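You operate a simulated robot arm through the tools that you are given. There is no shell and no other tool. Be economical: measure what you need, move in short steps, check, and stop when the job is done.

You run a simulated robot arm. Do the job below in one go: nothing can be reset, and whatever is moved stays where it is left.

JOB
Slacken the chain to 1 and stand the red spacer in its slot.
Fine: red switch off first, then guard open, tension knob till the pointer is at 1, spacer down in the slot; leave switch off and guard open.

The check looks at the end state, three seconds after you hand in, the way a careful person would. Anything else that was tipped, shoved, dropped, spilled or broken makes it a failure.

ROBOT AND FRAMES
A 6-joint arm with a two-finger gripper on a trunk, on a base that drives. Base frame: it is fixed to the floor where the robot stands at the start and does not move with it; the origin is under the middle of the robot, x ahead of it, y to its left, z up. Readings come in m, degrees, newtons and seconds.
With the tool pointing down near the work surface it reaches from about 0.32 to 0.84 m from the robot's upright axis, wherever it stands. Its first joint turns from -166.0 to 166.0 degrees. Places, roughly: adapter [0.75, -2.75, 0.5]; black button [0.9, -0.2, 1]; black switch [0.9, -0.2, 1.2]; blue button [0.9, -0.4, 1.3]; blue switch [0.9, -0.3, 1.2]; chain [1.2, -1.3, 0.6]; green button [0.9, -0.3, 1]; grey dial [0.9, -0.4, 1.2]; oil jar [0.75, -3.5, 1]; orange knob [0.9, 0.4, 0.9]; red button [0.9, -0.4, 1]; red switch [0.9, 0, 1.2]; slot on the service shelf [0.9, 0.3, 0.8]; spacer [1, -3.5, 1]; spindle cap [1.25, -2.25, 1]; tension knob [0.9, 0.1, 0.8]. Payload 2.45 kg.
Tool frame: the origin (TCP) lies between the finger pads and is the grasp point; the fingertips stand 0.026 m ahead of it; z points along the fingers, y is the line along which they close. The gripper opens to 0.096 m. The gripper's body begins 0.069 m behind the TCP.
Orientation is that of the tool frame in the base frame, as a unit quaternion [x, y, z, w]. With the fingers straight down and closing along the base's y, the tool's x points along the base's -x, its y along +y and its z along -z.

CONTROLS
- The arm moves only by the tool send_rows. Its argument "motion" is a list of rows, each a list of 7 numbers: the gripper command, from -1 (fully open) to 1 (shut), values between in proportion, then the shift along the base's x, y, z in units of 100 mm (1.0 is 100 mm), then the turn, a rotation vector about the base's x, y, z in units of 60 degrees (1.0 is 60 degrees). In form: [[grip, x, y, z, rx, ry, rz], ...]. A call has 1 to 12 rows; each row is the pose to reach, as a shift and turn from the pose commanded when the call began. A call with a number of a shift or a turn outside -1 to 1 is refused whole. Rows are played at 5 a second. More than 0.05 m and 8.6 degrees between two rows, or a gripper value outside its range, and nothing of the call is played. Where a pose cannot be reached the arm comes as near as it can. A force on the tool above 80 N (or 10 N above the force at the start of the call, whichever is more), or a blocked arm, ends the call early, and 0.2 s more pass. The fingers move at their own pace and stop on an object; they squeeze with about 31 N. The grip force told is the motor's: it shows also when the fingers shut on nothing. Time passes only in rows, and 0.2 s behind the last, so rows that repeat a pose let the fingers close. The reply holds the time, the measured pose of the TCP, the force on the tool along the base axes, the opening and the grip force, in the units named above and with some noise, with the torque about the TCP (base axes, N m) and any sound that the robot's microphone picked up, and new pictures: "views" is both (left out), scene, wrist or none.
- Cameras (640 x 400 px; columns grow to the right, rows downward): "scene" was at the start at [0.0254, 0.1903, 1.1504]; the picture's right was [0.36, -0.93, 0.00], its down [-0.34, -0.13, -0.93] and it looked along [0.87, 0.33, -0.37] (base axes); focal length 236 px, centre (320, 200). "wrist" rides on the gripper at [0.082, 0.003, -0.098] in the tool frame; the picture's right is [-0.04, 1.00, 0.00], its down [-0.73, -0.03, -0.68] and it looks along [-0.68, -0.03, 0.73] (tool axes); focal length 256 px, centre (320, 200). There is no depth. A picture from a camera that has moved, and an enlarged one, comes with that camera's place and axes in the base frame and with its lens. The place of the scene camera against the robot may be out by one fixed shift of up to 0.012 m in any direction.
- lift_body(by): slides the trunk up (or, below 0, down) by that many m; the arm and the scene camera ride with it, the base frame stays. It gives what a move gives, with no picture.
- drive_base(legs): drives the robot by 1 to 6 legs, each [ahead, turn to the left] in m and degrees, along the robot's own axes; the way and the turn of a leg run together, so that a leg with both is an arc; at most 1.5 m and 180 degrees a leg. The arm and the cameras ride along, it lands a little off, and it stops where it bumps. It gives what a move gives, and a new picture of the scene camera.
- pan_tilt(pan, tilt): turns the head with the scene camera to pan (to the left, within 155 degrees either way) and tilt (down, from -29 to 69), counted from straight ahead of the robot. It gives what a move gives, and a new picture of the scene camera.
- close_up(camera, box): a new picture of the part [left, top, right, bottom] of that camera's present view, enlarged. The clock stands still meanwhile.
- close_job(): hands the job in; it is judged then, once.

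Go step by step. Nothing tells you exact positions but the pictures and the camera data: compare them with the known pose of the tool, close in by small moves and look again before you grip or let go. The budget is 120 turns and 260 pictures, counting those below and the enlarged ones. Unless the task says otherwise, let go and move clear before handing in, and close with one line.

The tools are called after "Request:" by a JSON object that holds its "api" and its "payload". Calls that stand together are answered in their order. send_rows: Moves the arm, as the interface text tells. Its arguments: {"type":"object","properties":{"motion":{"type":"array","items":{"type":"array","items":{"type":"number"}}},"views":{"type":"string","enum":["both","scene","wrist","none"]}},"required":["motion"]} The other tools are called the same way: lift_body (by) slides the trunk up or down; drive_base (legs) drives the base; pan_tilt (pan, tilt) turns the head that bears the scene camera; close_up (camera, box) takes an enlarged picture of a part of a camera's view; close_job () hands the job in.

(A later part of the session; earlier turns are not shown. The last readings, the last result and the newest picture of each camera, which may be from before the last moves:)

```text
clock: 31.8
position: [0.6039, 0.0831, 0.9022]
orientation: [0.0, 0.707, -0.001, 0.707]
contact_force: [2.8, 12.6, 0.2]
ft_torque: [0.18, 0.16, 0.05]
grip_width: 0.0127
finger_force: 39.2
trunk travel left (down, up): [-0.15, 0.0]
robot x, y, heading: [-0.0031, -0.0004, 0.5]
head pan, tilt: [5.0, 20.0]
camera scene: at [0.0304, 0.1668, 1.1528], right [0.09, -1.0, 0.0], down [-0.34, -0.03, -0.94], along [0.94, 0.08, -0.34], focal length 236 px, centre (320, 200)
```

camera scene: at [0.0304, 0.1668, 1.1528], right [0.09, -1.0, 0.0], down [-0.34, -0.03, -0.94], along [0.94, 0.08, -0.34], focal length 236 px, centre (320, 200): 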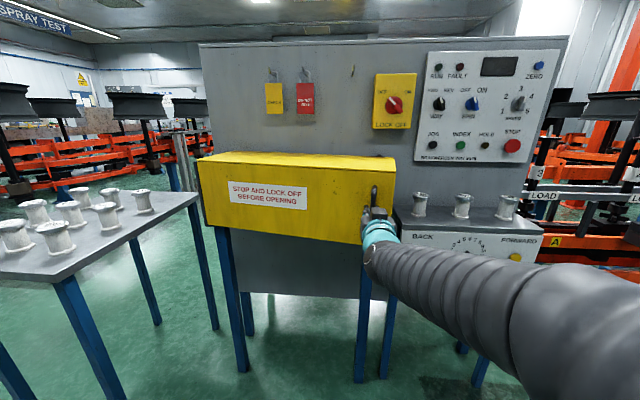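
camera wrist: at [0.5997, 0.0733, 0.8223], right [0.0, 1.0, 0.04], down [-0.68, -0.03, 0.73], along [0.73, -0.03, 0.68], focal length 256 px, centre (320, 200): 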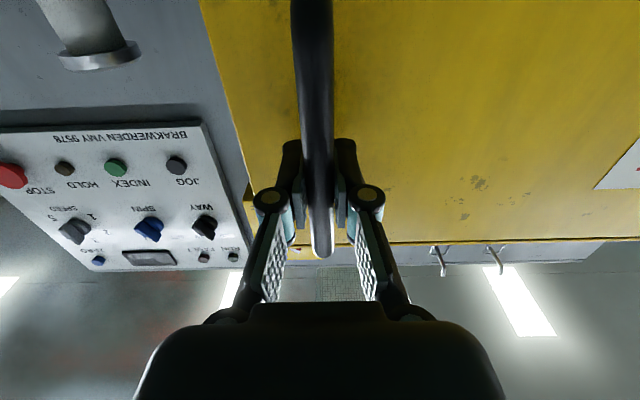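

Request:
{"api": "send_rows", "payload": {"motion": [[1, -0.23, 0.06, 0, 0, 0, 0], [1, -0.46, 0.13, 0, 0, 0, 0], [1, -0.69, 0.22, 0, 0, 0, 0], [1, -0.91, 0.31, 0, 0, 0, 0], [1, -0.91, 0.31, 0, 0, 0, 0]], "views": "none"}}

Request:
{"api": "send_rows", "payload": {"motion": [[1, -0.22, 0.1, 0, 0, 0, 0], [1, -0.43, 0.21, 0, 0, 0, 0], [1, -0.64, 0.33, 0, 0, 0, 0], [1, -0.84, 0.46, 0, 0, 0, 0], [1, -0.84, 0.46, 0, 0, 0, 0]], "views": "both"}}

```text
clock: 33.0
position: [0.5119, 0.1139, 0.9026]
orientation: [0.0, 0.708, -0.002, 0.707]
contact_force: [7.7, 17.2, 2.3]
ft_torque: [0.33, 0.33, -0.01]
grip_width: 0.0126
finger_force: 38.8
trunk travel left (down, up): [-0.15, 0.0]
robot x, y, heading: [0.0022, -0.0012, 0.3]
head pan, tilt: [5.0, 20.0]
```

```text
clock: 34.2
position: [0.4295, 0.1579, 0.903]
orientation: [0.001, 0.707, -0.002, 0.707]
contact_force: [9.3, 14.3, 7.9]
ft_torque: [0.34, 0.31, -0.04]
grip_width: 0.0123
finger_force: 39.6
trunk travel left (down, up): [-0.15, 0.0]
robot x, y, heading: [0.0002, 0.0003, -0.0]
head pan, tilt: [5.0, 20.0]
camera scene: at [0.0307, 0.167, 1.1528], right [0.09, -1.0, 0.0], down [-0.34, -0.03, -0.94], along [0.94, 0.08, -0.34], focal length 236 px, centre (320, 200)
camera wrist: at [0.3315, 0.1633, 0.822], right [0.0, 1.0, 0.04], down [-0.68, -0.03, 0.73], along [0.73, -0.03, 0.68], focal length 256 px, centre (320, 200)
```

scene: 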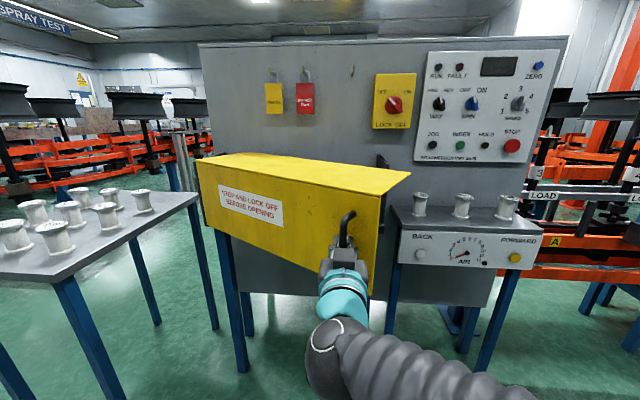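
wrist: 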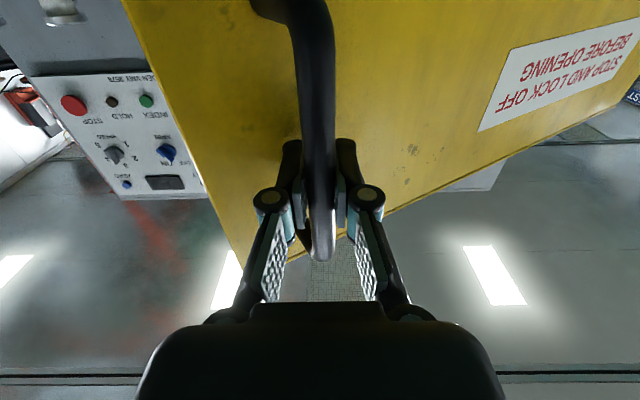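

The door is about 30° open. I'll release, back the base off, turn the tool downward and hook the door's top edge from inside to push it fully open.

Request:
{"api": "send_rows", "payload": {"motion": [[-0.3, 0, 0, 0, 0, 0, 0], [-0.3, 0, 0, 0, 0, 0, 0]], "views": "none"}}

Request:
{"api": "drive_base", "payload": {"legs": [[-0.16, 0]]}}

Request:
{"api": "send_rows", "payload": {"motion": [[-0.3, 0, 0, 0.3, 0, 0, 0], [-0.3, 0, -0.2, 0.6, 0, 0.12, 0], [0, 0, -0.4, 0.9, 0, 0.24, 0], [1, 0, -0.6, 1, 0, 0.36, 0], [1, 0.1, -0.8, 1, 0, 0.48, 0], [1, 0.2, -1, 1, 0, 0.6, 0], [1, 0.3, -1, 1, 0, 0.72, 0], [1, 0.4, -1, 1, 0, 0.84, 0], [1, 0.4, -1, 1, 0, 0.9, 0]], "views": "none"}}

Request:
{"api": "send_rows", "payload": {"motion": [[1, 0.2, 0, 0.3, 0, 0.12, 0], [1, 0.4, 0, 0.6, 0, 0.24, 0], [1, 0.6, 0, 0.9, 0, 0.36, 0], [1, 0.8, 0, 1, 0, 0.48, 0], [1, 1, 0, 1, 0, 0.6, 0], [1, 1, 0, 1, 0, 0.6, 0]], "views": "both"}}

```text
clock: 34.8
position: [0.4299, 0.1569, 0.9022]
orientation: [0.0, 0.707, -0.001, 0.707]
contact_force: [-0.5, -0.4, 0.2]
ft_torque: [-0.03, -0.03, -0.02]
grip_width: 0.0626
finger_force: 0.1
trunk travel left (down, up): [-0.15, 0.0]
robot x, y, heading: [0.0003, 0.0027, 0.1]
head pan, tilt: [5.0, 20.0]
```

```text
clock: 36.2
position: [0.269, 0.1575, 0.9025]
orientation: [0.001, 0.707, 0.0, 0.708]
contact_force: [-0.5, 0.3, 0.3]
ft_torque: [-0.02, 0.0, -0.02]
grip_width: 0.0626
finger_force: 0.1
trunk travel left (down, up): [-0.15, 0.0]
robot x, y, heading: [-0.1549, -0.004, -0.0]
head pan, tilt: [5.0, 20.0]
camera scene: at [-0.1289, 0.1653, 1.1529], right [0.09, -1.0, 0.0], down [-0.34, -0.03, -0.94], along [0.94, 0.08, -0.34], focal length 236 px, centre (320, 200)
```

scene: 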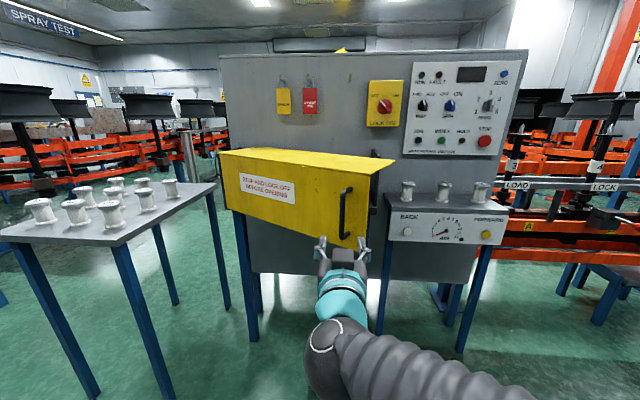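

```text
clock: 38.2
position: [0.297, 0.0963, 0.9993]
orientation: [0.007, 0.948, -0.021, 0.318]
contact_force: [-0.1, 0.6, -0.3]
ft_torque: [0.03, 0.0, -0.02]
grip_width: 0.0002
finger_force: 28.5
out of reach, approached as far as the arm can: row 7, 8, 9
trunk travel left (down, up): [-0.15, 0.0]
robot x, y, heading: [-0.1585, -0.0015, 0.2]
head pan, tilt: [5.0, 20.0]
```

```text
clock: 39.6
position: [0.3487, 0.1104, 1.0498]
orientation: [0.007, 0.989, -0.093, 0.113]
contact_force: [0.7, 0.1, -0.7]
ft_torque: [0.01, 0.0, 0.0]
grip_width: 0.0002
finger_force: 28.8
out of reach, approached as far as the arm can: row 1, 2, 3, 4, 5, 6
trunk travel left (down, up): [-0.15, 0.0]
robot x, y, heading: [-0.1595, 0.0023, -0.1]
head pan, tilt: [5.0, 20.0]
camera scene: at [-0.1288, 0.1654, 1.1529], right [0.09, -1.0, 0.0], down [-0.34, -0.03, -0.94], along [0.94, 0.08, -0.34], focal length 236 px, centre (320, 200)
camera wrist: at [0.248, 0.1332, 1.1251], right [0.07, 0.98, -0.17], down [0.56, 0.1, 0.82], along [0.82, -0.16, -0.55], focal length 256 px, centre (320, 200)
```

scene: 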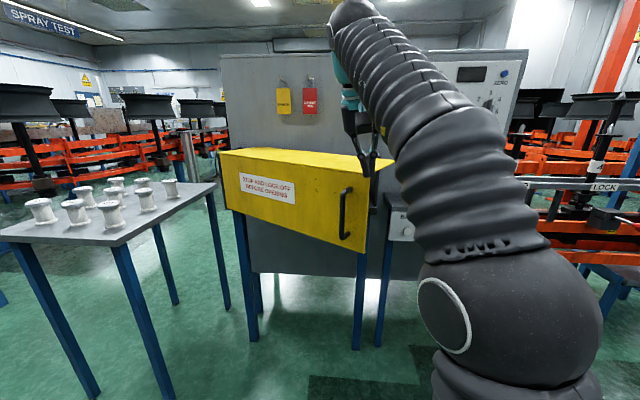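
wrist: 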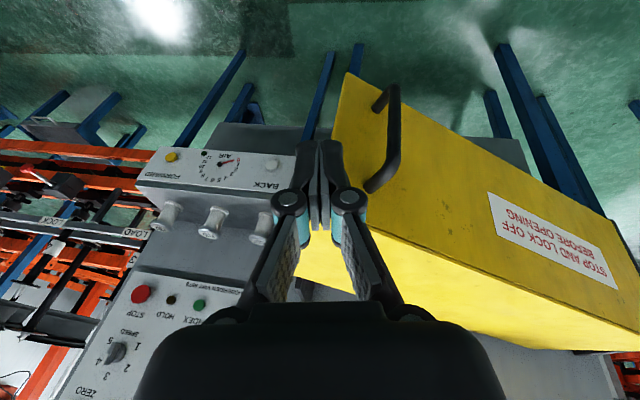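

The arm didn't quite reach the tool-down attitude there. I'll correct it while moving forward to the right of the door's edge.

Request:
{"api": "send_rows", "payload": {"motion": [[1, 0.3, -0.3, 0.2, 0.06, 0.07, 0], [1, 0.6, -0.6, 0.3, 0.12, 0.14, 0.01], [1, 1, -1, 0.3, 0.178, 0.216, 0.013], [1, 1, -1, 0.3, 0.178, 0.216, 0.013]], "views": "none"}}

```text
refused: row 3 steps farther than a row can; nothing moved
```

Request:
{"api": "send_rows", "payload": {"motion": [[1, 0.3, -0.3, 0.2, 0.06, 0.07, 0], [1, 0.6, -0.6, 0.3, 0.12, 0.14, 0.01], [1, 0.8, -0.8, 0.3, 0.178, 0.216, 0.013], [1, 1, -1, 0.3, 0.178, 0.216, 0.013], [1, 1, -1, 0.3, 0.178, 0.216, 0.013]], "views": "scene"}}

```text
clock: 40.8
position: [0.3774, 0.0644, 1.024]
orientation: [0.008, 0.991, -0.11, 0.076]
contact_force: [-0.1, 0.0, 0.6]
ft_torque: [0.01, -0.01, 0.01]
grip_width: 0.0001
finger_force: 28.5
out of reach, approached as far as the arm can: row 1, 2, 3, 4, 5
trunk travel left (down, up): [-0.15, 0.0]
robot x, y, heading: [-0.1613, 0.0006, -0.0]
head pan, tilt: [5.0, 20.0]
camera scene: at [-0.1288, 0.1653, 1.1529], right [0.09, -1.0, 0.0], down [-0.34, -0.03, -0.94], along [0.94, 0.08, -0.34], focal length 236 px, centre (320, 200)
```

scene: 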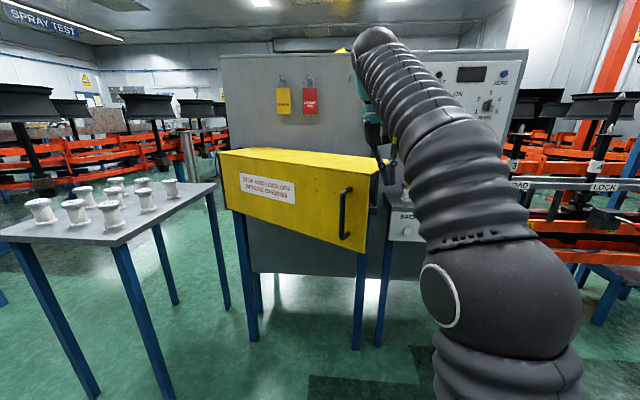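

The tool-down pose is probably too high here; I'll lower it to about z 0.96 while staying right of the door edge.

Request:
{"api": "send_rows", "payload": {"motion": [[1, 0, -0.4, 0, 0, 0, 0], [1, 0, -0.8, -0.2, 0, 0, 0], [1, 0, -0.8, -0.6, 0.07, 0.05, 0], [1, 0, -0.8, -0.9, 0.14, 0.1, 0.01], [1, 0, -0.8, -1, 0.21, 0.145, 0.015], [1, 0, -0.8, -1, 0.21, 0.145, 0.015]], "views": "scene"}}

```text
clock: 42.2
position: [0.3709, 0.0222, 0.9289]
orientation: [0.012, 0.99, -0.136, 0.016]
contact_force: [-0.5, 0.3, -0.1]
ft_torque: [-0.02, -0.01, 0.02]
grip_width: 0.0
finger_force: 28.4
out of reach, approached as far as the arm can: row 1, 2, 3, 4, 5, 6
trunk travel left (down, up): [-0.15, 0.0]
robot x, y, heading: [-0.1607, -0.0012, -0.0]
head pan, tilt: [5.0, 20.0]
camera scene: at [-0.1289, 0.1653, 1.1529], right [0.09, -1.0, 0.0], down [-0.34, -0.03, -0.94], along [0.94, 0.08, -0.34], focal length 236 px, centre (320, 200)
```

scene: 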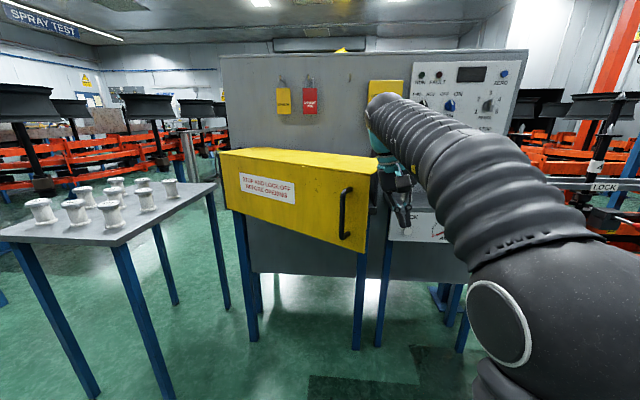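

The wrist seems stuck at a joint limit from crossing its straight pose off-plane. I'll return to horizontal straight ahead (y=0), then pitch down again in that plane.

Request:
{"api": "send_rows", "payload": {"motion": [[1, 0, -0.05, 0, 0.0155, -0.122, 0.0185], [1, 0, -0.1, 0, 0.031, -0.243, 0.037], [1, 0, -0.15, 0, 0.0465, -0.365, 0.0555], [1, 0, -0.2, 0, 0.062, -0.487, 0.074], [1, 0, -0.22, 0, 0.0775, -0.608, 0.0925], [1, 0, -0.22, 0, 0.093, -0.73, 0.111], [1, 0, -0.22, 0, 0.1085, -0.851, 0.1295], [1, 0, -0.22, 0, 0.124, -0.973, 0.148], [1, 0, -0.22, 0, 0.124, -0.973, 0.148]], "views": "none"}}

Request:
{"api": "send_rows", "payload": {"motion": [[1, 0, 0, 0, 0.0155, -0.122, 0.0185], [1, 0, 0, 0, 0.031, -0.243, 0.037], [1, 0, 0, 0, 0.0465, -0.365, 0.0555], [1, 0, 0, 0, 0.062, -0.487, 0.074], [1, 0, 0, 0, 0.062, -0.487, 0.074]], "views": "scene"}}

```text
clock: 44.2
position: [0.3726, 0.0004, 0.9282]
orientation: [0.004, 0.86, -0.05, 0.507]
contact_force: [0.4, -0.8, 0.6]
ft_torque: [-0.02, 0.01, -0.01]
grip_width: 0.0
finger_force: 28.6
trunk travel left (down, up): [-0.15, 0.0]
robot x, y, heading: [-0.1596, -0.0001, 0.2]
head pan, tilt: [5.0, 20.0]
```

```text
clock: 45.4
position: [0.3721, -0.0251, 0.9229]
orientation: [0.035, 0.772, -0.06, 0.632]
contact_force: [-0.6, -0.2, 0.1]
ft_torque: [-0.02, -0.02, -0.02]
grip_width: 0.0
finger_force: 28.1
out of reach, approached as far as the arm can: row 3, 4
trunk travel left (down, up): [-0.15, 0.0]
robot x, y, heading: [-0.1612, 0.0035, 0.0]
head pan, tilt: [5.0, 20.0]
camera scene: at [-0.1289, 0.1653, 1.1529], right [0.09, -1.0, 0.0], down [-0.34, -0.03, -0.94], along [0.94, 0.08, -0.34], focal length 236 px, centre (320, 200)
```

scene: 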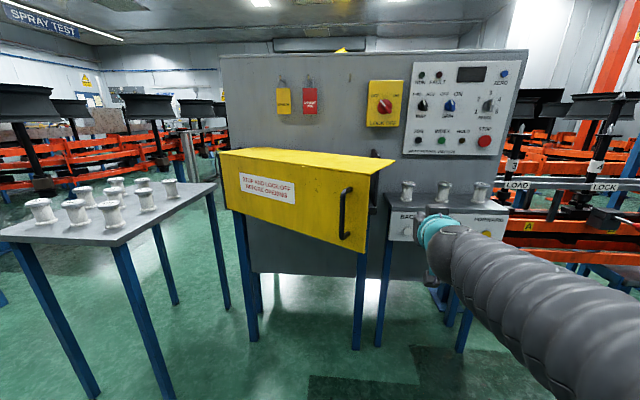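

Still limited; I'll extend forward to where the horizontal pose worked before (reach ≈0.6 m), staying right of the door.

Request:
{"api": "send_rows", "payload": {"motion": [[1, 0.2, -0.1, 0.2, 0, 0, 0], [1, 0.4, -0.2, 0.4, 0, 0, 0], [1, 0.6, -0.3, 0.6, 0, 0, 0], [1, 0.8, -0.3, 0.8, 0, 0, 0], [1, 0.8, -0.3, 1.0, 0, -0.1, 0.03], [1, 0.8, -0.3, 1.0, 0, -0.2, 0.05], [1, 0.8, -0.3, 1.0, 0, -0.2, 0.05]], "views": "none"}}

```text
clock: 47.0
position: [0.4546, -0.0293, 1.0287]
orientation: [-0.02, 0.628, 0.018, 0.778]
contact_force: [0.3, -0.2, 0.3]
ft_torque: [-0.01, 0.01, 0.0]
grip_width: 0.0001
finger_force: 28.7
out of reach, approached as far as the arm can: row 1
trunk travel left (down, up): [-0.15, 0.0]
robot x, y, heading: [-0.1562, -0.0001, -0.2]
head pan, tilt: [5.0, 20.0]
```

It came free (a wrist flip passed). Now pitching down again in-plane and lower.

Request:
{"api": "send_rows", "payload": {"motion": [[1, 0, 0, -0.1, 0, 0.13, 0], [1, 0, 0, -0.2, 0, 0.26, 0], [1, 0, 0, -0.3, 0, 0.39, 0], [1, 0, 0, -0.4, 0, 0.52, 0], [1, 0, 0, -0.5, 0, 0.65, 0], [1, 0, 0, -0.6, 0, 0.78, 0], [1, 0, 0, -0.6, 0, 0.85, 0], [1, 0, 0, -0.6, 0, 0.85, 0]], "views": "none"}}

Request:
{"api": "send_rows", "payload": {"motion": [[1, 0, 0, 0, 0, 0.13, 0], [1, 0, 0, 0, 0, 0.26, 0], [1, 0, 0, 0, 0, 0.39, 0], [1, 0, 0, 0, 0, 0.52, 0], [1, 0, 0, 0, 0, 0.65, 0], [1, 0, 0, 0, 0, 0.78, 0], [1, 0, 0, 0, 0, 0.85, 0], [1, 0, 0, 0, 0, 0.85, 0]], "views": "both"}}

```text
clock: 48.8
position: [0.4515, -0.0462, 0.9638]
orientation: [-0.013, 0.901, 0.033, 0.433]
contact_force: [0.1, 0.8, -0.3]
ft_torque: [0.0, 0.02, 0.0]
grip_width: 0.0001
finger_force: 28.7
out of reach, approached as far as the arm can: row 3, 6, 7, 8
trunk travel left (down, up): [-0.15, 0.0]
robot x, y, heading: [-0.1586, 0.0014, -0.0]
head pan, tilt: [5.0, 20.0]
```

```text
clock: 50.6
position: [0.4417, -0.0724, 0.9585]
orientation: [-0.008, 0.992, 0.125, 0.024]
contact_force: [-0.6, -0.2, -0.8]
ft_torque: [-0.01, -0.01, -0.04]
grip_width: 0.0
finger_force: 28.2
out of reach, approached as far as the arm can: row 1, 2, 3, 4, 5, 6, 7, 8
trunk travel left (down, up): [-0.15, 0.0]
robot x, y, heading: [-0.1612, -0.001, -0.1]
head pan, tilt: [5.0, 20.0]
camera scene: at [-0.1288, 0.1652, 1.1529], right [0.09, -1.0, 0.0], down [-0.34, -0.03, -0.94], along [0.94, 0.08, -0.34], focal length 236 px, centre (320, 200)
camera wrist: at [0.3561, -0.0935, 1.0507], right [0.02, 0.97, 0.25], down [0.7, -0.19, 0.69], along [0.71, 0.16, -0.68], focal length 256 px, centre (320, 200)
```

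scene: 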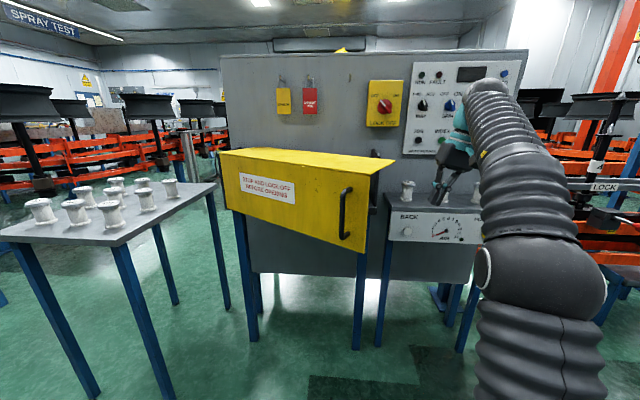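
wrist: 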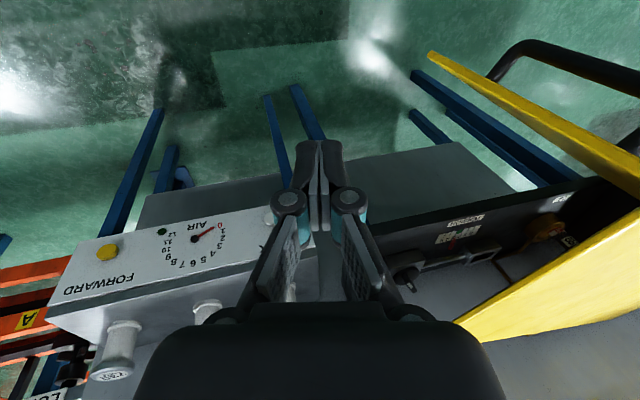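

The tilted tool actually suits hooking the door's inner face from the right. Moving forward and left behind the free edge.

Request:
{"api": "send_rows", "payload": {"motion": [[1, 0.3, 0, 0, 0, 0, 0], [1, 0.6, 0, 0, 0, 0, 0], [1, 0.8, 0.3, 0, 0, 0, 0], [1, 0.8, 0.6, 0, 0, 0, 0], [1, 0.8, 0.9, 0, 0, 0, 0], [1, 0.8, 0.9, 0, 0, 0, 0]], "views": "both"}}

```text
clock: 52.0
position: [0.479, -0.044, 0.9162]
orientation: [-0.023, 0.991, 0.13, 0.03]
contact_force: [0.3, -0.6, 0.5]
ft_torque: [0.03, -0.03, 0.02]
grip_width: 0.0
finger_force: 28.8
out of reach, approached as far as the arm can: row 1, 2, 3, 4, 5, 6
trunk travel left (down, up): [-0.15, 0.0]
robot x, y, heading: [-0.1595, -0.0002, -0.1]
head pan, tilt: [5.0, 20.0]
camera scene: at [-0.1288, 0.1651, 1.1529], right [0.09, -1.0, 0.0], down [-0.34, -0.03, -0.94], along [0.94, 0.08, -0.34], focal length 236 px, centre (320, 200)
camera wrist: at [0.3938, -0.0683, 1.0075], right [-0.01, 0.97, 0.26], down [0.7, -0.18, 0.7], along [0.72, 0.19, -0.67], focal length 256 px, centre (320, 200)
```

scene: 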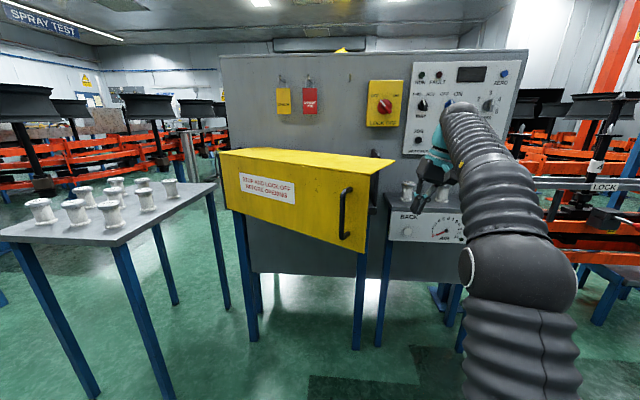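
wrist: 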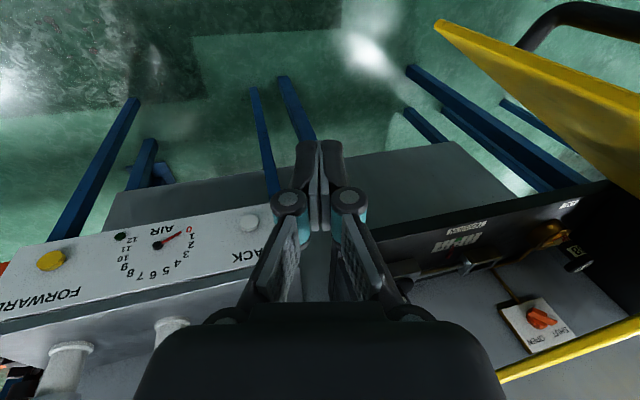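

The real limit is reach at this height, so I'll pull in the arm and drive 0.14 m closer.

Request:
{"api": "send_rows", "payload": {"motion": [[1, -0.3, 0, 0.1, 0, 0, 0], [1, -0.6, 0, 0.2, 0, 0, 0], [1, -0.9, 0, 0.3, 0, 0, 0], [1, -0.9, 0, 0.3, 0, 0, 0]], "views": "none"}}

Request:
{"api": "drive_base", "payload": {"legs": [[0.14, 0]]}}

Request:
{"api": "send_rows", "payload": {"motion": [[1, 0, 0, 0.1, 0, 0, 0], [1, 0, 0, 0.2, 0, 0, 0], [1, 0, 0, 0.2, 0, 0, 0]], "views": "both"}}

```text
clock: 53.0
position: [0.3896, -0.0444, 0.948]
orientation: [-0.008, 0.991, 0.131, 0.026]
contact_force: [-0.3, 0.2, 0.2]
ft_torque: [0.03, 0.0, 0.0]
grip_width: 0.0
finger_force: 28.5
out of reach, approached as far as the arm can: row 1
trunk travel left (down, up): [-0.15, 0.0]
robot x, y, heading: [-0.164, 0.0021, 0.0]
head pan, tilt: [5.0, 20.0]
```

```text
clock: 54.3
position: [0.529, -0.0445, 0.9485]
orientation: [-0.008, 0.991, 0.131, 0.025]
contact_force: [0.8, 0.4, -0.6]
ft_torque: [0.0, 0.01, 0.02]
grip_width: 0.0
finger_force: 28.7
trunk travel left (down, up): [-0.15, 0.0]
robot x, y, heading: [-0.0219, 0.0014, -0.2]
head pan, tilt: [5.0, 20.0]
camera scene: at [0.0117, 0.1651, 1.1529], right [0.09, -1.0, 0.0], down [-0.34, -0.03, -0.94], along [0.94, 0.08, -0.34], focal length 236 px, centre (320, 200)
```

scene: 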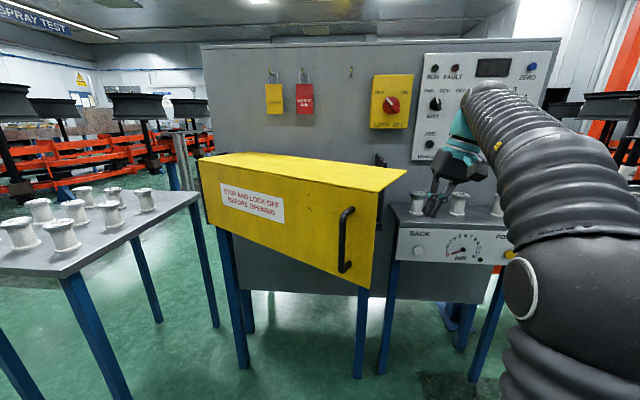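

```text
clock: 55.1
position: [0.5302, -0.0473, 0.9674]
orientation: [-0.01, 0.991, 0.132, 0.026]
contact_force: [0.2, -0.2, -0.5]
ft_torque: [0.01, -0.01, 0.04]
grip_width: 0.0
finger_force: 28.4
trunk travel left (down, up): [-0.15, 0.0]
robot x, y, heading: [-0.0185, 0.0045, 0.2]
head pan, tilt: [5.0, 20.0]
camera scene: at [0.0117, 0.1651, 1.1529], right [0.09, -1.0, 0.0], down [-0.34, -0.03, -0.94], along [0.94, 0.08, -0.34], focal length 236 px, centre (320, 200)
camera wrist: at [0.4436, -0.0685, 1.0598], right [0.01, 0.96, 0.26], down [0.7, -0.2, 0.69], along [0.71, 0.17, -0.68], focal length 256 px, centre (320, 200)
```

scene: 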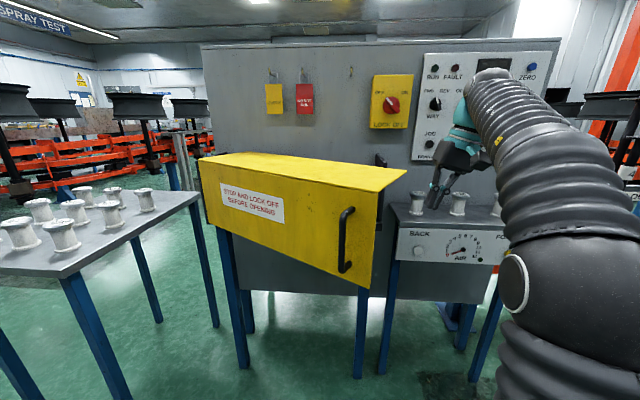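
wrist: 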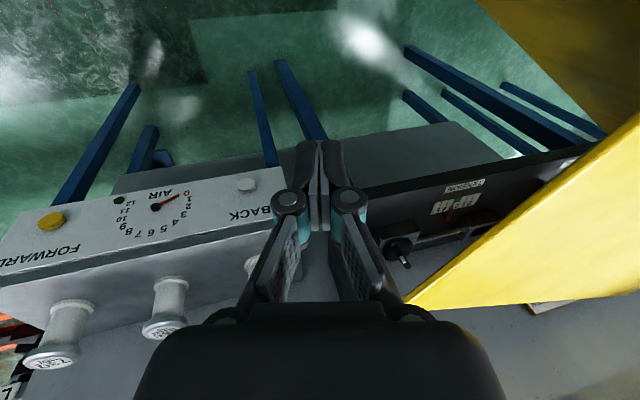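

The guard's roof swings with its front, so I can't hook it from above. I'll go horizontal again, to the right of the free edge, and sweep the edge leftward with the gripper's side.

Request:
{"api": "send_rows", "payload": {"motion": [[1, 0, -0.05, 0, -0.015, -0.12, -0.0176], [1, 0, -0.1, 0, -0.03, -0.24, -0.035], [1, 0, -0.15, 0, -0.045, -0.36, -0.053], [1, 0, -0.2, 0, -0.06, -0.48, -0.07], [1, 0, -0.2, 0, -0.0756, -0.6, -0.088], [1, 0, -0.2, 0, -0.09, -0.72, -0.106], [1, 0, -0.2, 0, -0.106, -0.84, -0.123], [1, 0, -0.2, 0, -0.121, -0.96, -0.141], [1, 0, -0.2, 0, -0.121, -0.96, -0.141]], "views": "none"}}

Request:
{"api": "send_rows", "payload": {"motion": [[1, 0, 0, -0.1, -0.015, -0.12, -0.0176], [1, 0, 0, -0.2, -0.03, -0.24, -0.035], [1, 0, 0, -0.3, -0.045, -0.36, -0.053], [1, 0, 0, -0.4, -0.061, -0.48, -0.07], [1, 0, 0, -0.5, -0.061, -0.48, -0.07], [1, 0, 0, -0.5, -0.061, -0.48, -0.07]], "views": "both"}}

```text
clock: 57.1
position: [0.5289, -0.0651, 0.9676]
orientation: [-0.002, 0.86, 0.049, 0.508]
contact_force: [0.2, -1.5, 0.3]
ft_torque: [-0.03, 0.01, -0.01]
grip_width: 0.0003
finger_force: 28.1
trunk travel left (down, up): [-0.15, 0.0]
robot x, y, heading: [-0.0204, -0.0007, -0.2]
head pan, tilt: [5.0, 20.0]
```

```text
clock: 58.5
position: [0.5302, -0.0654, 0.9176]
orientation: [0.002, 0.708, 0.003, 0.707]
contact_force: [0.2, -0.6, 0.4]
ft_torque: [0.0, -0.01, 0.01]
grip_width: 0.0
finger_force: 28.5
trunk travel left (down, up): [-0.15, 0.0]
robot x, y, heading: [-0.024, -0.0003, -0.1]
head pan, tilt: [5.0, 20.0]
camera scene: at [0.0116, 0.1652, 1.1529], right [0.09, -1.0, 0.0], down [-0.34, -0.03, -0.94], along [0.94, 0.08, -0.34], focal length 236 px, centre (320, 200)
camera wrist: at [0.4318, -0.0605, 0.8374], right [0.0, 1.0, 0.04], down [-0.68, -0.03, 0.73], along [0.73, -0.03, 0.68], focal length 256 px, centre (320, 200)
```

scene: 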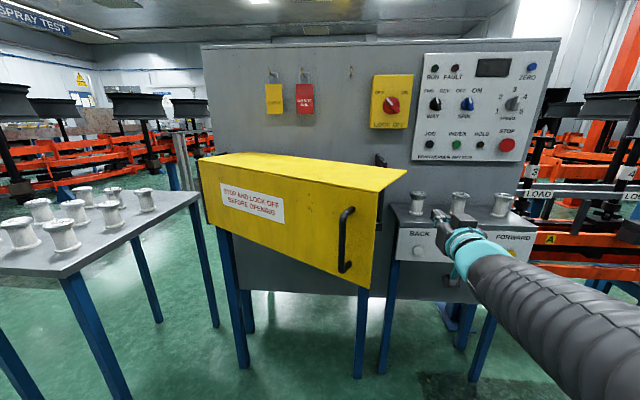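
wrist: 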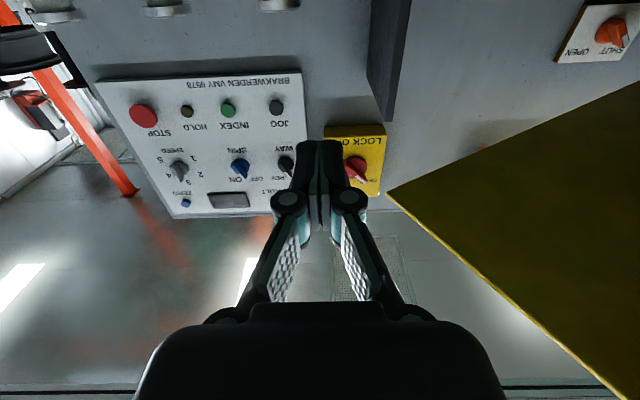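

Clear view: the edge is at about (0.435, 0.10). For a comfortable sweep I'll back the base off to x≈-0.25, then come in with the tool yawed left.

Request:
{"api": "drive_base", "payload": {"legs": [[-0.23, 0]]}}

Request:
{"api": "send_rows", "payload": {"motion": [[1, 0.3, 0, 0, 0, 0, 0.1], [1, 0.6, 0.05, -0.05, 0, 0, 0.2], [1, 0.9, 0.1, -0.1, 0, 0, 0.3], [1, 1, 0.15, -0.15, 0, 0, 0.4], [1, 1, 0.2, -0.18, 0, 0, 0.5], [1, 1, 0.2, -0.18, 0, 0, 0.5]], "views": "none"}}

Request:
{"api": "send_rows", "payload": {"motion": [[1, 0.3, 0.2, 0, 0, 0, 0], [1, 0.6, 0.4, 0, 0, 0, 0], [1, 0.75, 0.6, 0, 0, 0, 0], [1, 0.75, 0.6, 0, 0, 0, 0]], "views": "both"}}

```text
clock: 60.3
position: [0.298, -0.065, 0.9183]
orientation: [0.002, 0.708, 0.002, 0.706]
contact_force: [0.5, -0.1, -0.2]
ft_torque: [0.01, -0.01, 0.03]
grip_width: 0.0001
finger_force: 27.9
trunk travel left (down, up): [-0.15, 0.0]
robot x, y, heading: [-0.2503, 0.0025, -0.6]
head pan, tilt: [5.0, 20.0]
camera scene: at [-0.2197, 0.1655, 1.1529], right [0.09, -1.0, 0.0], down [-0.34, -0.03, -0.94], along [0.94, 0.08, -0.34], focal length 236 px, centre (320, 200)
```

scene: 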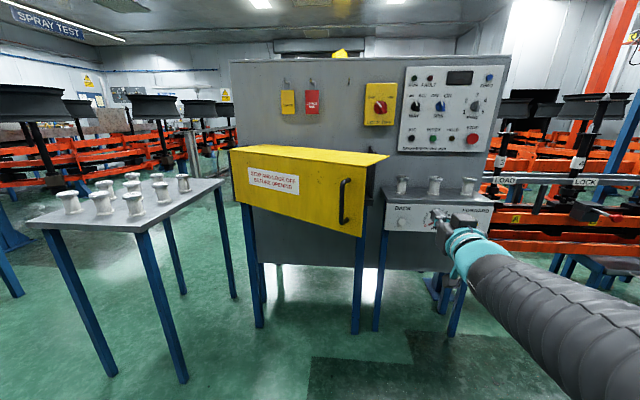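

```text
clock: 61.7
position: [0.3996, -0.0454, 0.9]
orientation: [-0.182, 0.684, 0.184, 0.682]
contact_force: [-0.8, 0.2, 0.0]
ft_torque: [0.01, -0.07, -0.02]
grip_width: 0.0001
finger_force: 29.1
trunk travel left (down, up): [-0.15, 0.0]
robot x, y, heading: [-0.2534, -0.0017, -0.1]
head pan, tilt: [5.0, 20.0]
```

```text
clock: 62.7
position: [0.4738, 0.0137, 0.9002]
orientation: [-0.183, 0.684, 0.186, 0.682]
contact_force: [0.2, 0.0, 0.2]
ft_torque: [0.0, -0.02, -0.02]
grip_width: 0.0
finger_force: 28.5
trunk travel left (down, up): [-0.15, 0.0]
robot x, y, heading: [-0.2513, -0.0009, -0.2]
head pan, tilt: [5.0, 20.0]
camera scene: at [-0.2196, 0.1654, 1.1529], right [0.09, -1.0, 0.0], down [-0.34, -0.03, -0.94], along [0.94, 0.08, -0.34], focal length 236 px, centre (320, 200)
camera wrist: at [0.3866, -0.0303, 0.8204], right [-0.5, 0.87, 0.04], down [-0.57, -0.37, 0.73], along [0.65, 0.34, 0.68], focal length 256 px, centre (320, 200)
```

scene: 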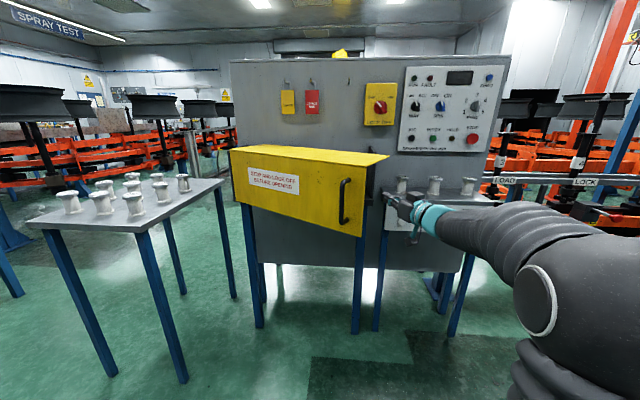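
wrist: 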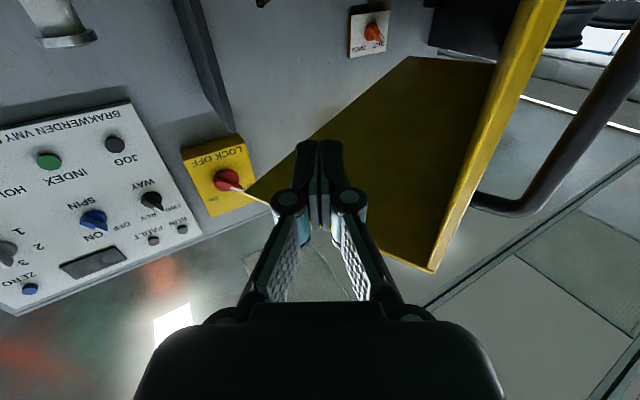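

The view confirms the panel edge just to the left of the gripper. Sweeping it open gently.

Request:
{"api": "send_rows", "payload": {"motion": [[1, 0, 0.3, 0, 0, 0, 0], [1, 0, 0.55, 0, 0, 0, 0], [1, 0, 0.75, 0, 0, 0, 0], [1, -0.2, 0.88, 0, 0, 0, 0.04], [1, -0.41, 1, 0, 0, 0, 0.08], [1, -0.41, 1, 0, 0, 0, 0.08]], "views": "both"}}

```text
clock: 64.1
position: [0.4328, 0.115, 0.9004]
orientation: [-0.21, 0.676, 0.213, 0.674]
contact_force: [0.3, 0.7, -0.4]
ft_torque: [0.01, -0.04, 0.02]
grip_width: 0.0
finger_force: 28.5
trunk travel left (down, up): [-0.15, 0.0]
robot x, y, heading: [-0.2461, -0.0013, -0.3]
head pan, tilt: [5.0, 20.0]
camera scene: at [-0.2196, 0.1655, 1.1529], right [0.09, -1.0, 0.0], down [-0.34, -0.03, -0.94], along [0.94, 0.08, -0.34], focal length 236 px, centre (320, 200)
camera wrist: at [0.35, 0.0627, 0.8198], right [-0.57, 0.82, 0.05], down [-0.54, -0.41, 0.73], along [0.62, 0.39, 0.68], focal length 256 px, centre (320, 200)
```

scene: 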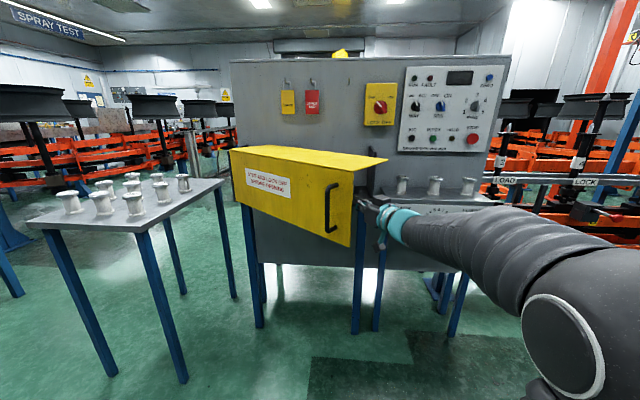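
wrist: 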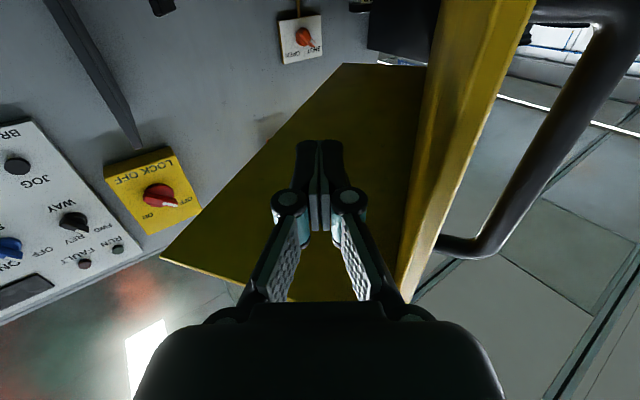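

Request:
{"api": "send_rows", "payload": {"motion": [[1, -0.22, 0.2, 0, 0, 0, 0.04], [1, -0.45, 0.42, 0, 0, 0, 0.08], [1, -0.7, 0.68, 0, 0, 0, 0.12], [1, -0.92, 0.92, 0, 0, 0, 0.17], [1, -0.92, 0.92, 0, 0, 0, 0.17]], "views": "none"}}

Request:
{"api": "send_rows", "payload": {"motion": [[1, -0.25, 0.25, 0, 0, 0, 0.04], [1, -0.48, 0.5, 0, 0, 0, 0.08], [1, -0.7, 0.75, 0, 0, 0, 0.12], [1, -0.9, 1, 0, 0, 0, 0.15], [1, -0.9, 1, 0, 0, 0, 0.15]], "views": "both"}}

```text
clock: 65.3
position: [0.34, 0.206, 0.8993]
orientation: [-0.27, 0.654, 0.272, 0.652]
contact_force: [0.1, 1.4, 0.0]
ft_torque: [0.0, -0.02, 0.03]
grip_width: 0.0
finger_force: 29.0
trunk travel left (down, up): [-0.15, 0.0]
robot x, y, heading: [-0.249, -0.0001, -0.0]
head pan, tilt: [5.0, 20.0]
```

```text
clock: 66.5
position: [0.2495, 0.3063, 0.8983]
orientation: [-0.319, 0.632, 0.323, 0.628]
contact_force: [0.3, -0.5, -0.5]
ft_torque: [0.0, 0.0, 0.01]
grip_width: 0.0
finger_force: 28.7
trunk travel left (down, up): [-0.15, 0.0]
robot x, y, heading: [-0.2507, -0.0002, -0.2]
head pan, tilt: [5.0, 20.0]
camera scene: at [-0.2196, 0.1655, 1.1529], right [0.09, -1.0, 0.0], down [-0.34, -0.03, -0.94], along [0.94, 0.08, -0.34], focal length 236 px, centre (320, 200)
camera wrist: at [0.1893, 0.2301, 0.8181], right [-0.81, 0.59, 0.05], down [-0.37, -0.57, 0.73], along [0.46, 0.58, 0.68], focal length 256 px, centre (320, 200)
```

scene: 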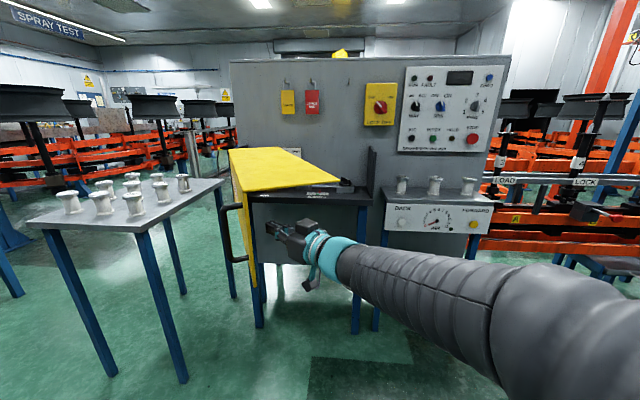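
wrist: 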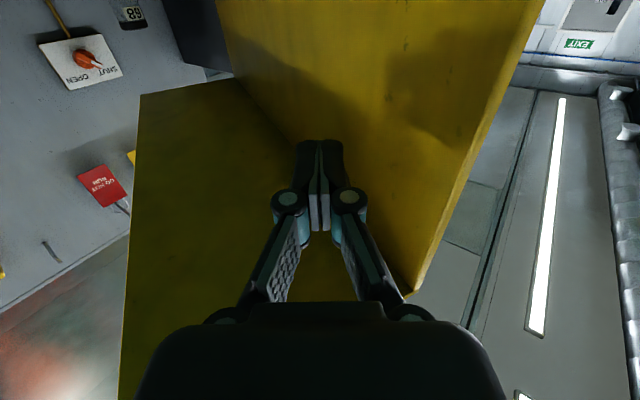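

Request:
{"api": "send_rows", "payload": {"motion": [[1, -0.1, 0.25, 0, 0, 0, 0.03], [1, -0.2, 0.5, 0, 0, 0, 0.06], [1, -0.3, 0.75, 0, 0, 0, 0.08], [1, -0.4, 1, 0, 0, 0, 0.1], [1, -0.4, 1, 0, 0, 0, 0.1]], "views": "none"}}

Request:
{"api": "send_rows", "payload": {"motion": [[1, -0.04, 0.25, 0, 0, 0, 0.02], [1, -0.08, 0.5, 0, 0, 0, 0.04], [1, -0.12, 0.75, 0, 0, 0, 0.05], [1, -0.15, 1, 0, 0, 0, 0.05], [1, -0.15, 1, 0, 0, 0, 0.05]], "views": "both"}}

```text
clock: 67.7
position: [0.2113, 0.4057, 0.8992]
orientation: [-0.352, 0.614, 0.355, 0.61]
contact_force: [-0.3, 0.2, -0.5]
ft_torque: [0.01, -0.02, 0.0]
grip_width: 0.0
finger_force: 28.7
trunk travel left (down, up): [-0.15, 0.0]
robot x, y, heading: [-0.2487, -0.002, -0.2]
head pan, tilt: [5.0, 20.0]
```

```text
clock: 68.9
position: [0.1951, 0.507, 0.9002]
orientation: [-0.369, 0.604, 0.37, 0.602]
contact_force: [-0.3, 0.9, 0.6]
ft_torque: [-0.01, -0.01, -0.01]
grip_width: 0.0001
finger_force: 28.3
trunk travel left (down, up): [-0.15, 0.0]
robot x, y, heading: [-0.2498, 0.0002, -0.1]
head pan, tilt: [5.0, 20.0]
camera scene: at [-0.2197, 0.1656, 1.1529], right [0.09, -1.0, 0.0], down [-0.34, -0.03, -0.94], along [0.94, 0.08, -0.34], focal length 236 px, centre (320, 200)
camera wrist: at [0.1478, 0.4223, 0.8192], right [-0.89, 0.45, 0.04], down [-0.28, -0.62, 0.73], along [0.36, 0.64, 0.68], focal length 256 px, centre (320, 200)
```

scene: 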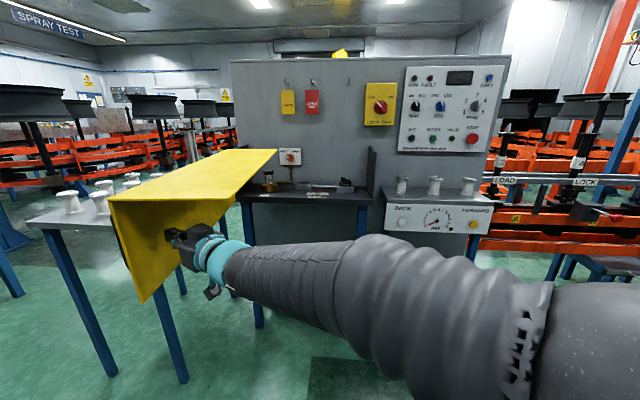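
wrist: 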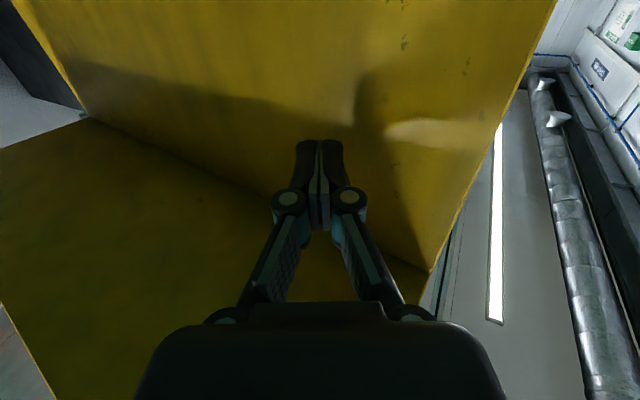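

The guard is about 80° open. One more gentle push.

Request:
{"api": "send_rows", "payload": {"motion": [[1, -0.02, 0.25, 0, 0, 0, 0], [1, -0.04, 0.5, 0, 0, 0, 0], [1, -0.05, 0.75, 0, 0, 0, 0], [1, -0.05, 0.9, 0, 0, 0, 0], [1, -0.05, 0.9, 0, 0, 0, 0]], "views": "scene"}}

```text
clock: 70.1
position: [0.1909, 0.597, 0.8998]
orientation: [-0.368, 0.605, 0.371, 0.601]
contact_force: [0.7, 1.0, -0.4]
ft_torque: [0.05, 0.01, -0.03]
grip_width: 0.0
finger_force: 28.4
trunk travel left (down, up): [-0.15, 0.0]
robot x, y, heading: [-0.2539, 0.0004, -0.2]
head pan, tilt: [5.0, 20.0]
camera scene: at [-0.2196, 0.1657, 1.1529], right [0.09, -1.0, 0.0], down [-0.34, -0.03, -0.94], along [0.94, 0.08, -0.34], focal length 236 px, centre (320, 200)
```

scene: 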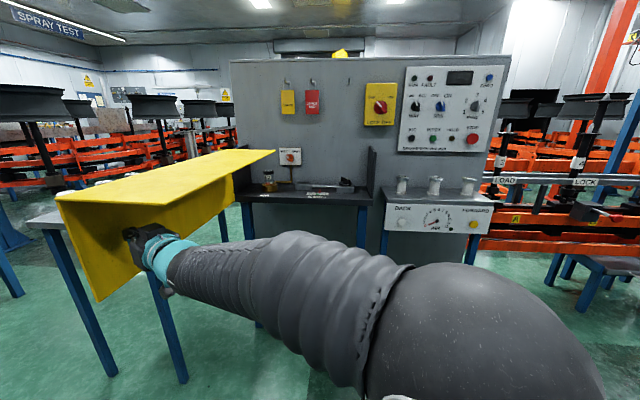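

The guard is past 90° and clear of the spool table. Retreating the arm and looking into the opened compartment.

Request:
{"api": "send_rows", "payload": {"motion": [[1, 0.1, -0.3, 0, 0, 0, -0.1], [1, 0.2, -0.6, 0, 0, 0, -0.2], [1, 0.3, -0.8, 0, 0, 0, -0.3], [1, 0.4, -1, 0, 0, 0, -0.4], [1, 0.4, -1, 0, 0, 0, -0.4]], "views": "none"}}

Request:
{"api": "send_rows", "payload": {"motion": [[1, 0.1, -0.4, 0, 0, 0, -0.1], [1, 0.2, -0.7, 0, 0, 0, -0.2], [1, 0.3, -1, 0, 0, 0, -0.3], [1, 0.3, -1, 0, 0, 0, -0.4], [1, 0.3, -1, 0, 0, 0, -0.5], [1, 0.3, -1, 0, 0, 0, -0.63]], "views": "none"}}

Request:
{"api": "send_rows", "payload": {"motion": [[1, 0, -0.4, 0, 0, 0, 0], [1, 0, -0.8, 0, 0, 0, 0], [1, 0, -1, 0, 0, 0, 0]], "views": "none"}}

Request:
{"api": "send_rows", "payload": {"motion": [[1, 0, -0.4, 0, 0, 0, 0], [1, 0, -0.8, 0, 0, 0, 0], [1, 0, -1, 0, 0, 0, 0]], "views": "none"}}

Request:
{"api": "send_rows", "payload": {"motion": [[1, 0, -0.4, 0, 0, 0, 0], [1, 0, -0.8, 0, 0, 0, 0], [1, 0, -1, 0, 0, 0, 0]], "views": "scene"}}

```text
clock: 71.3
position: [0.23, 0.4961, 0.9]
orientation: [-0.234, 0.668, 0.236, 0.666]
contact_force: [0.4, -0.2, -0.2]
ft_torque: [0.03, -0.02, -0.01]
grip_width: 0.0
finger_force: 28.5
trunk travel left (down, up): [-0.15, 0.0]
robot x, y, heading: [-0.2541, -0.0017, -0.3]
head pan, tilt: [5.0, 20.0]
```

```text
clock: 72.7
position: [0.2595, 0.3967, 0.8995]
orientation: [-0.006, 0.708, 0.009, 0.707]
contact_force: [0.1, 0.7, 0.9]
ft_torque: [-0.06, 0.01, 0.04]
grip_width: 0.0004
finger_force: 28.2
trunk travel left (down, up): [-0.15, 0.0]
robot x, y, heading: [-0.2531, 0.0009, -0.3]
head pan, tilt: [5.0, 20.0]
```

```text
clock: 73.5
position: [0.2621, 0.2961, 0.8996]
orientation: [-0.005, 0.708, 0.01, 0.706]
contact_force: [0.3, -0.2, 0.1]
ft_torque: [0.0, -0.01, 0.01]
grip_width: 0.0
finger_force: 28.4
trunk travel left (down, up): [-0.15, 0.0]
robot x, y, heading: [-0.2537, -0.0027, -0.2]
head pan, tilt: [5.0, 20.0]
```

```text
clock: 74.3
position: [0.2616, 0.1968, 0.8995]
orientation: [-0.006, 0.708, 0.009, 0.706]
contact_force: [0.0, -1.0, -0.8]
ft_torque: [0.01, -0.05, 0.0]
grip_width: 0.0
finger_force: 28.4
trunk travel left (down, up): [-0.15, 0.0]
robot x, y, heading: [-0.2528, 0.0018, -0.1]
head pan, tilt: [5.0, 20.0]
```

```text
clock: 75.1
position: [0.2605, 0.0964, 0.9007]
orientation: [-0.005, 0.708, 0.009, 0.706]
contact_force: [0.0, -0.4, 0.2]
ft_torque: [0.0, -0.02, -0.01]
grip_width: 0.0
finger_force: 28.5
trunk travel left (down, up): [-0.15, 0.0]
robot x, y, heading: [-0.2527, 0.0002, 0.0]
head pan, tilt: [5.0, 20.0]
camera scene: at [-0.2196, 0.1655, 1.1529], right [0.09, -1.0, 0.0], down [-0.34, -0.03, -0.94], along [0.94, 0.08, -0.34], focal length 236 px, centre (320, 200)
```

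scene: 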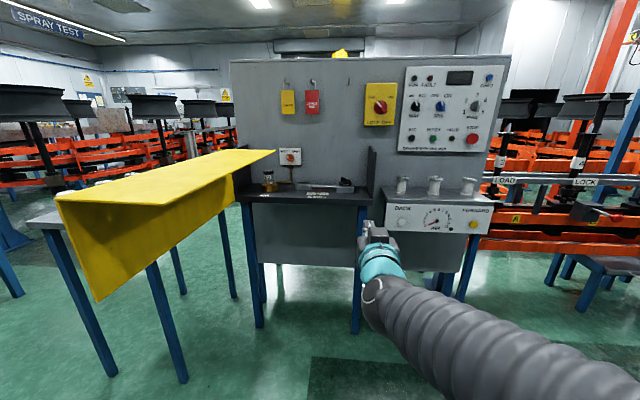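

The guard stands open by itself. Now I'll drive nearer and examine the compartment.

Request:
{"api": "close_up", "payload": {"camera": "scene", "box": [230, 140, 390, 240]}}

Request:
{"api": "drive_base", "payload": {"legs": [[0.25, 0]]}}

Request:
{"api": "close_up", "payload": {"camera": "scene", "box": [200, 120, 408, 250]}}

```text
4.00 times, centred on (310, 190) of scene
camera zoom: at [-0.2196, 0.1655, 1.1529], right [0.09, -1.0, 0.0], down [-0.34, -0.03, -0.94], along [0.94, 0.08, -0.34], focal length 943 px, centre (360, 240)
```

zoom: 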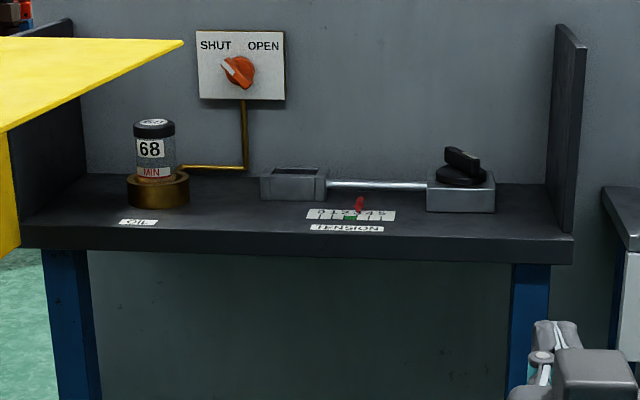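

```text
clock: 76.9
position: [0.513, 0.0958, 0.9002]
orientation: [-0.005, 0.708, 0.008, 0.707]
contact_force: [-0.5, 0.5, -0.2]
ft_torque: [-0.01, 0.0, 0.05]
grip_width: 0.0
finger_force: 28.5
trunk travel left (down, up): [-0.15, 0.0]
robot x, y, heading: [0.0054, -0.0024, -0.2]
head pan, tilt: [5.0, 20.0]
camera scene: at [0.0327, 0.1648, 1.1529], right [0.08, -1.0, 0.0], down [-0.34, -0.03, -0.94], along [0.94, 0.08, -0.34], focal length 236 px, centre (320, 200)
```

scene: 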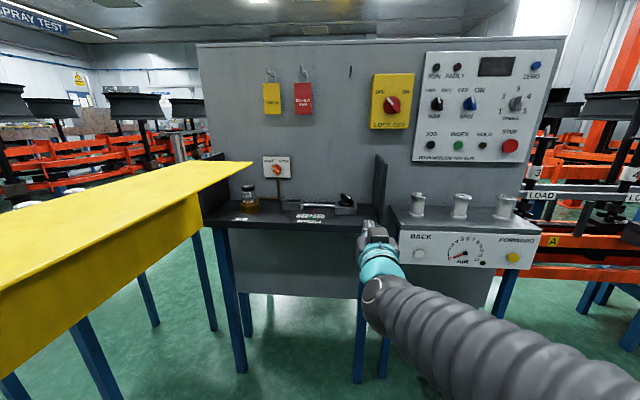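

```text
3.08 times, centred on (304, 185) of scene
camera zoom: at [0.0327, 0.1648, 1.1529], right [0.08, -1.0, 0.0], down [-0.34, -0.03, -0.94], along [0.94, 0.08, -0.34], focal length 725 px, centre (369, 246)
```

zoom: 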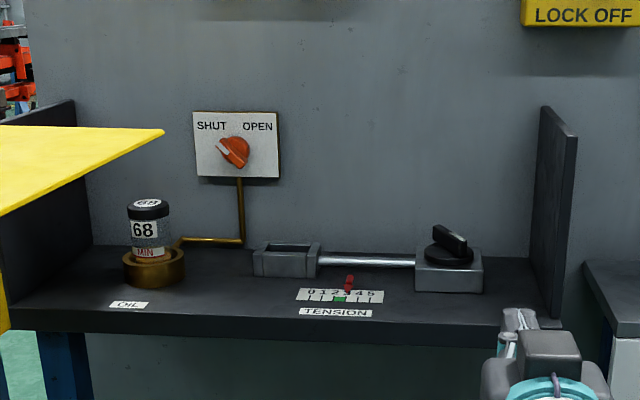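

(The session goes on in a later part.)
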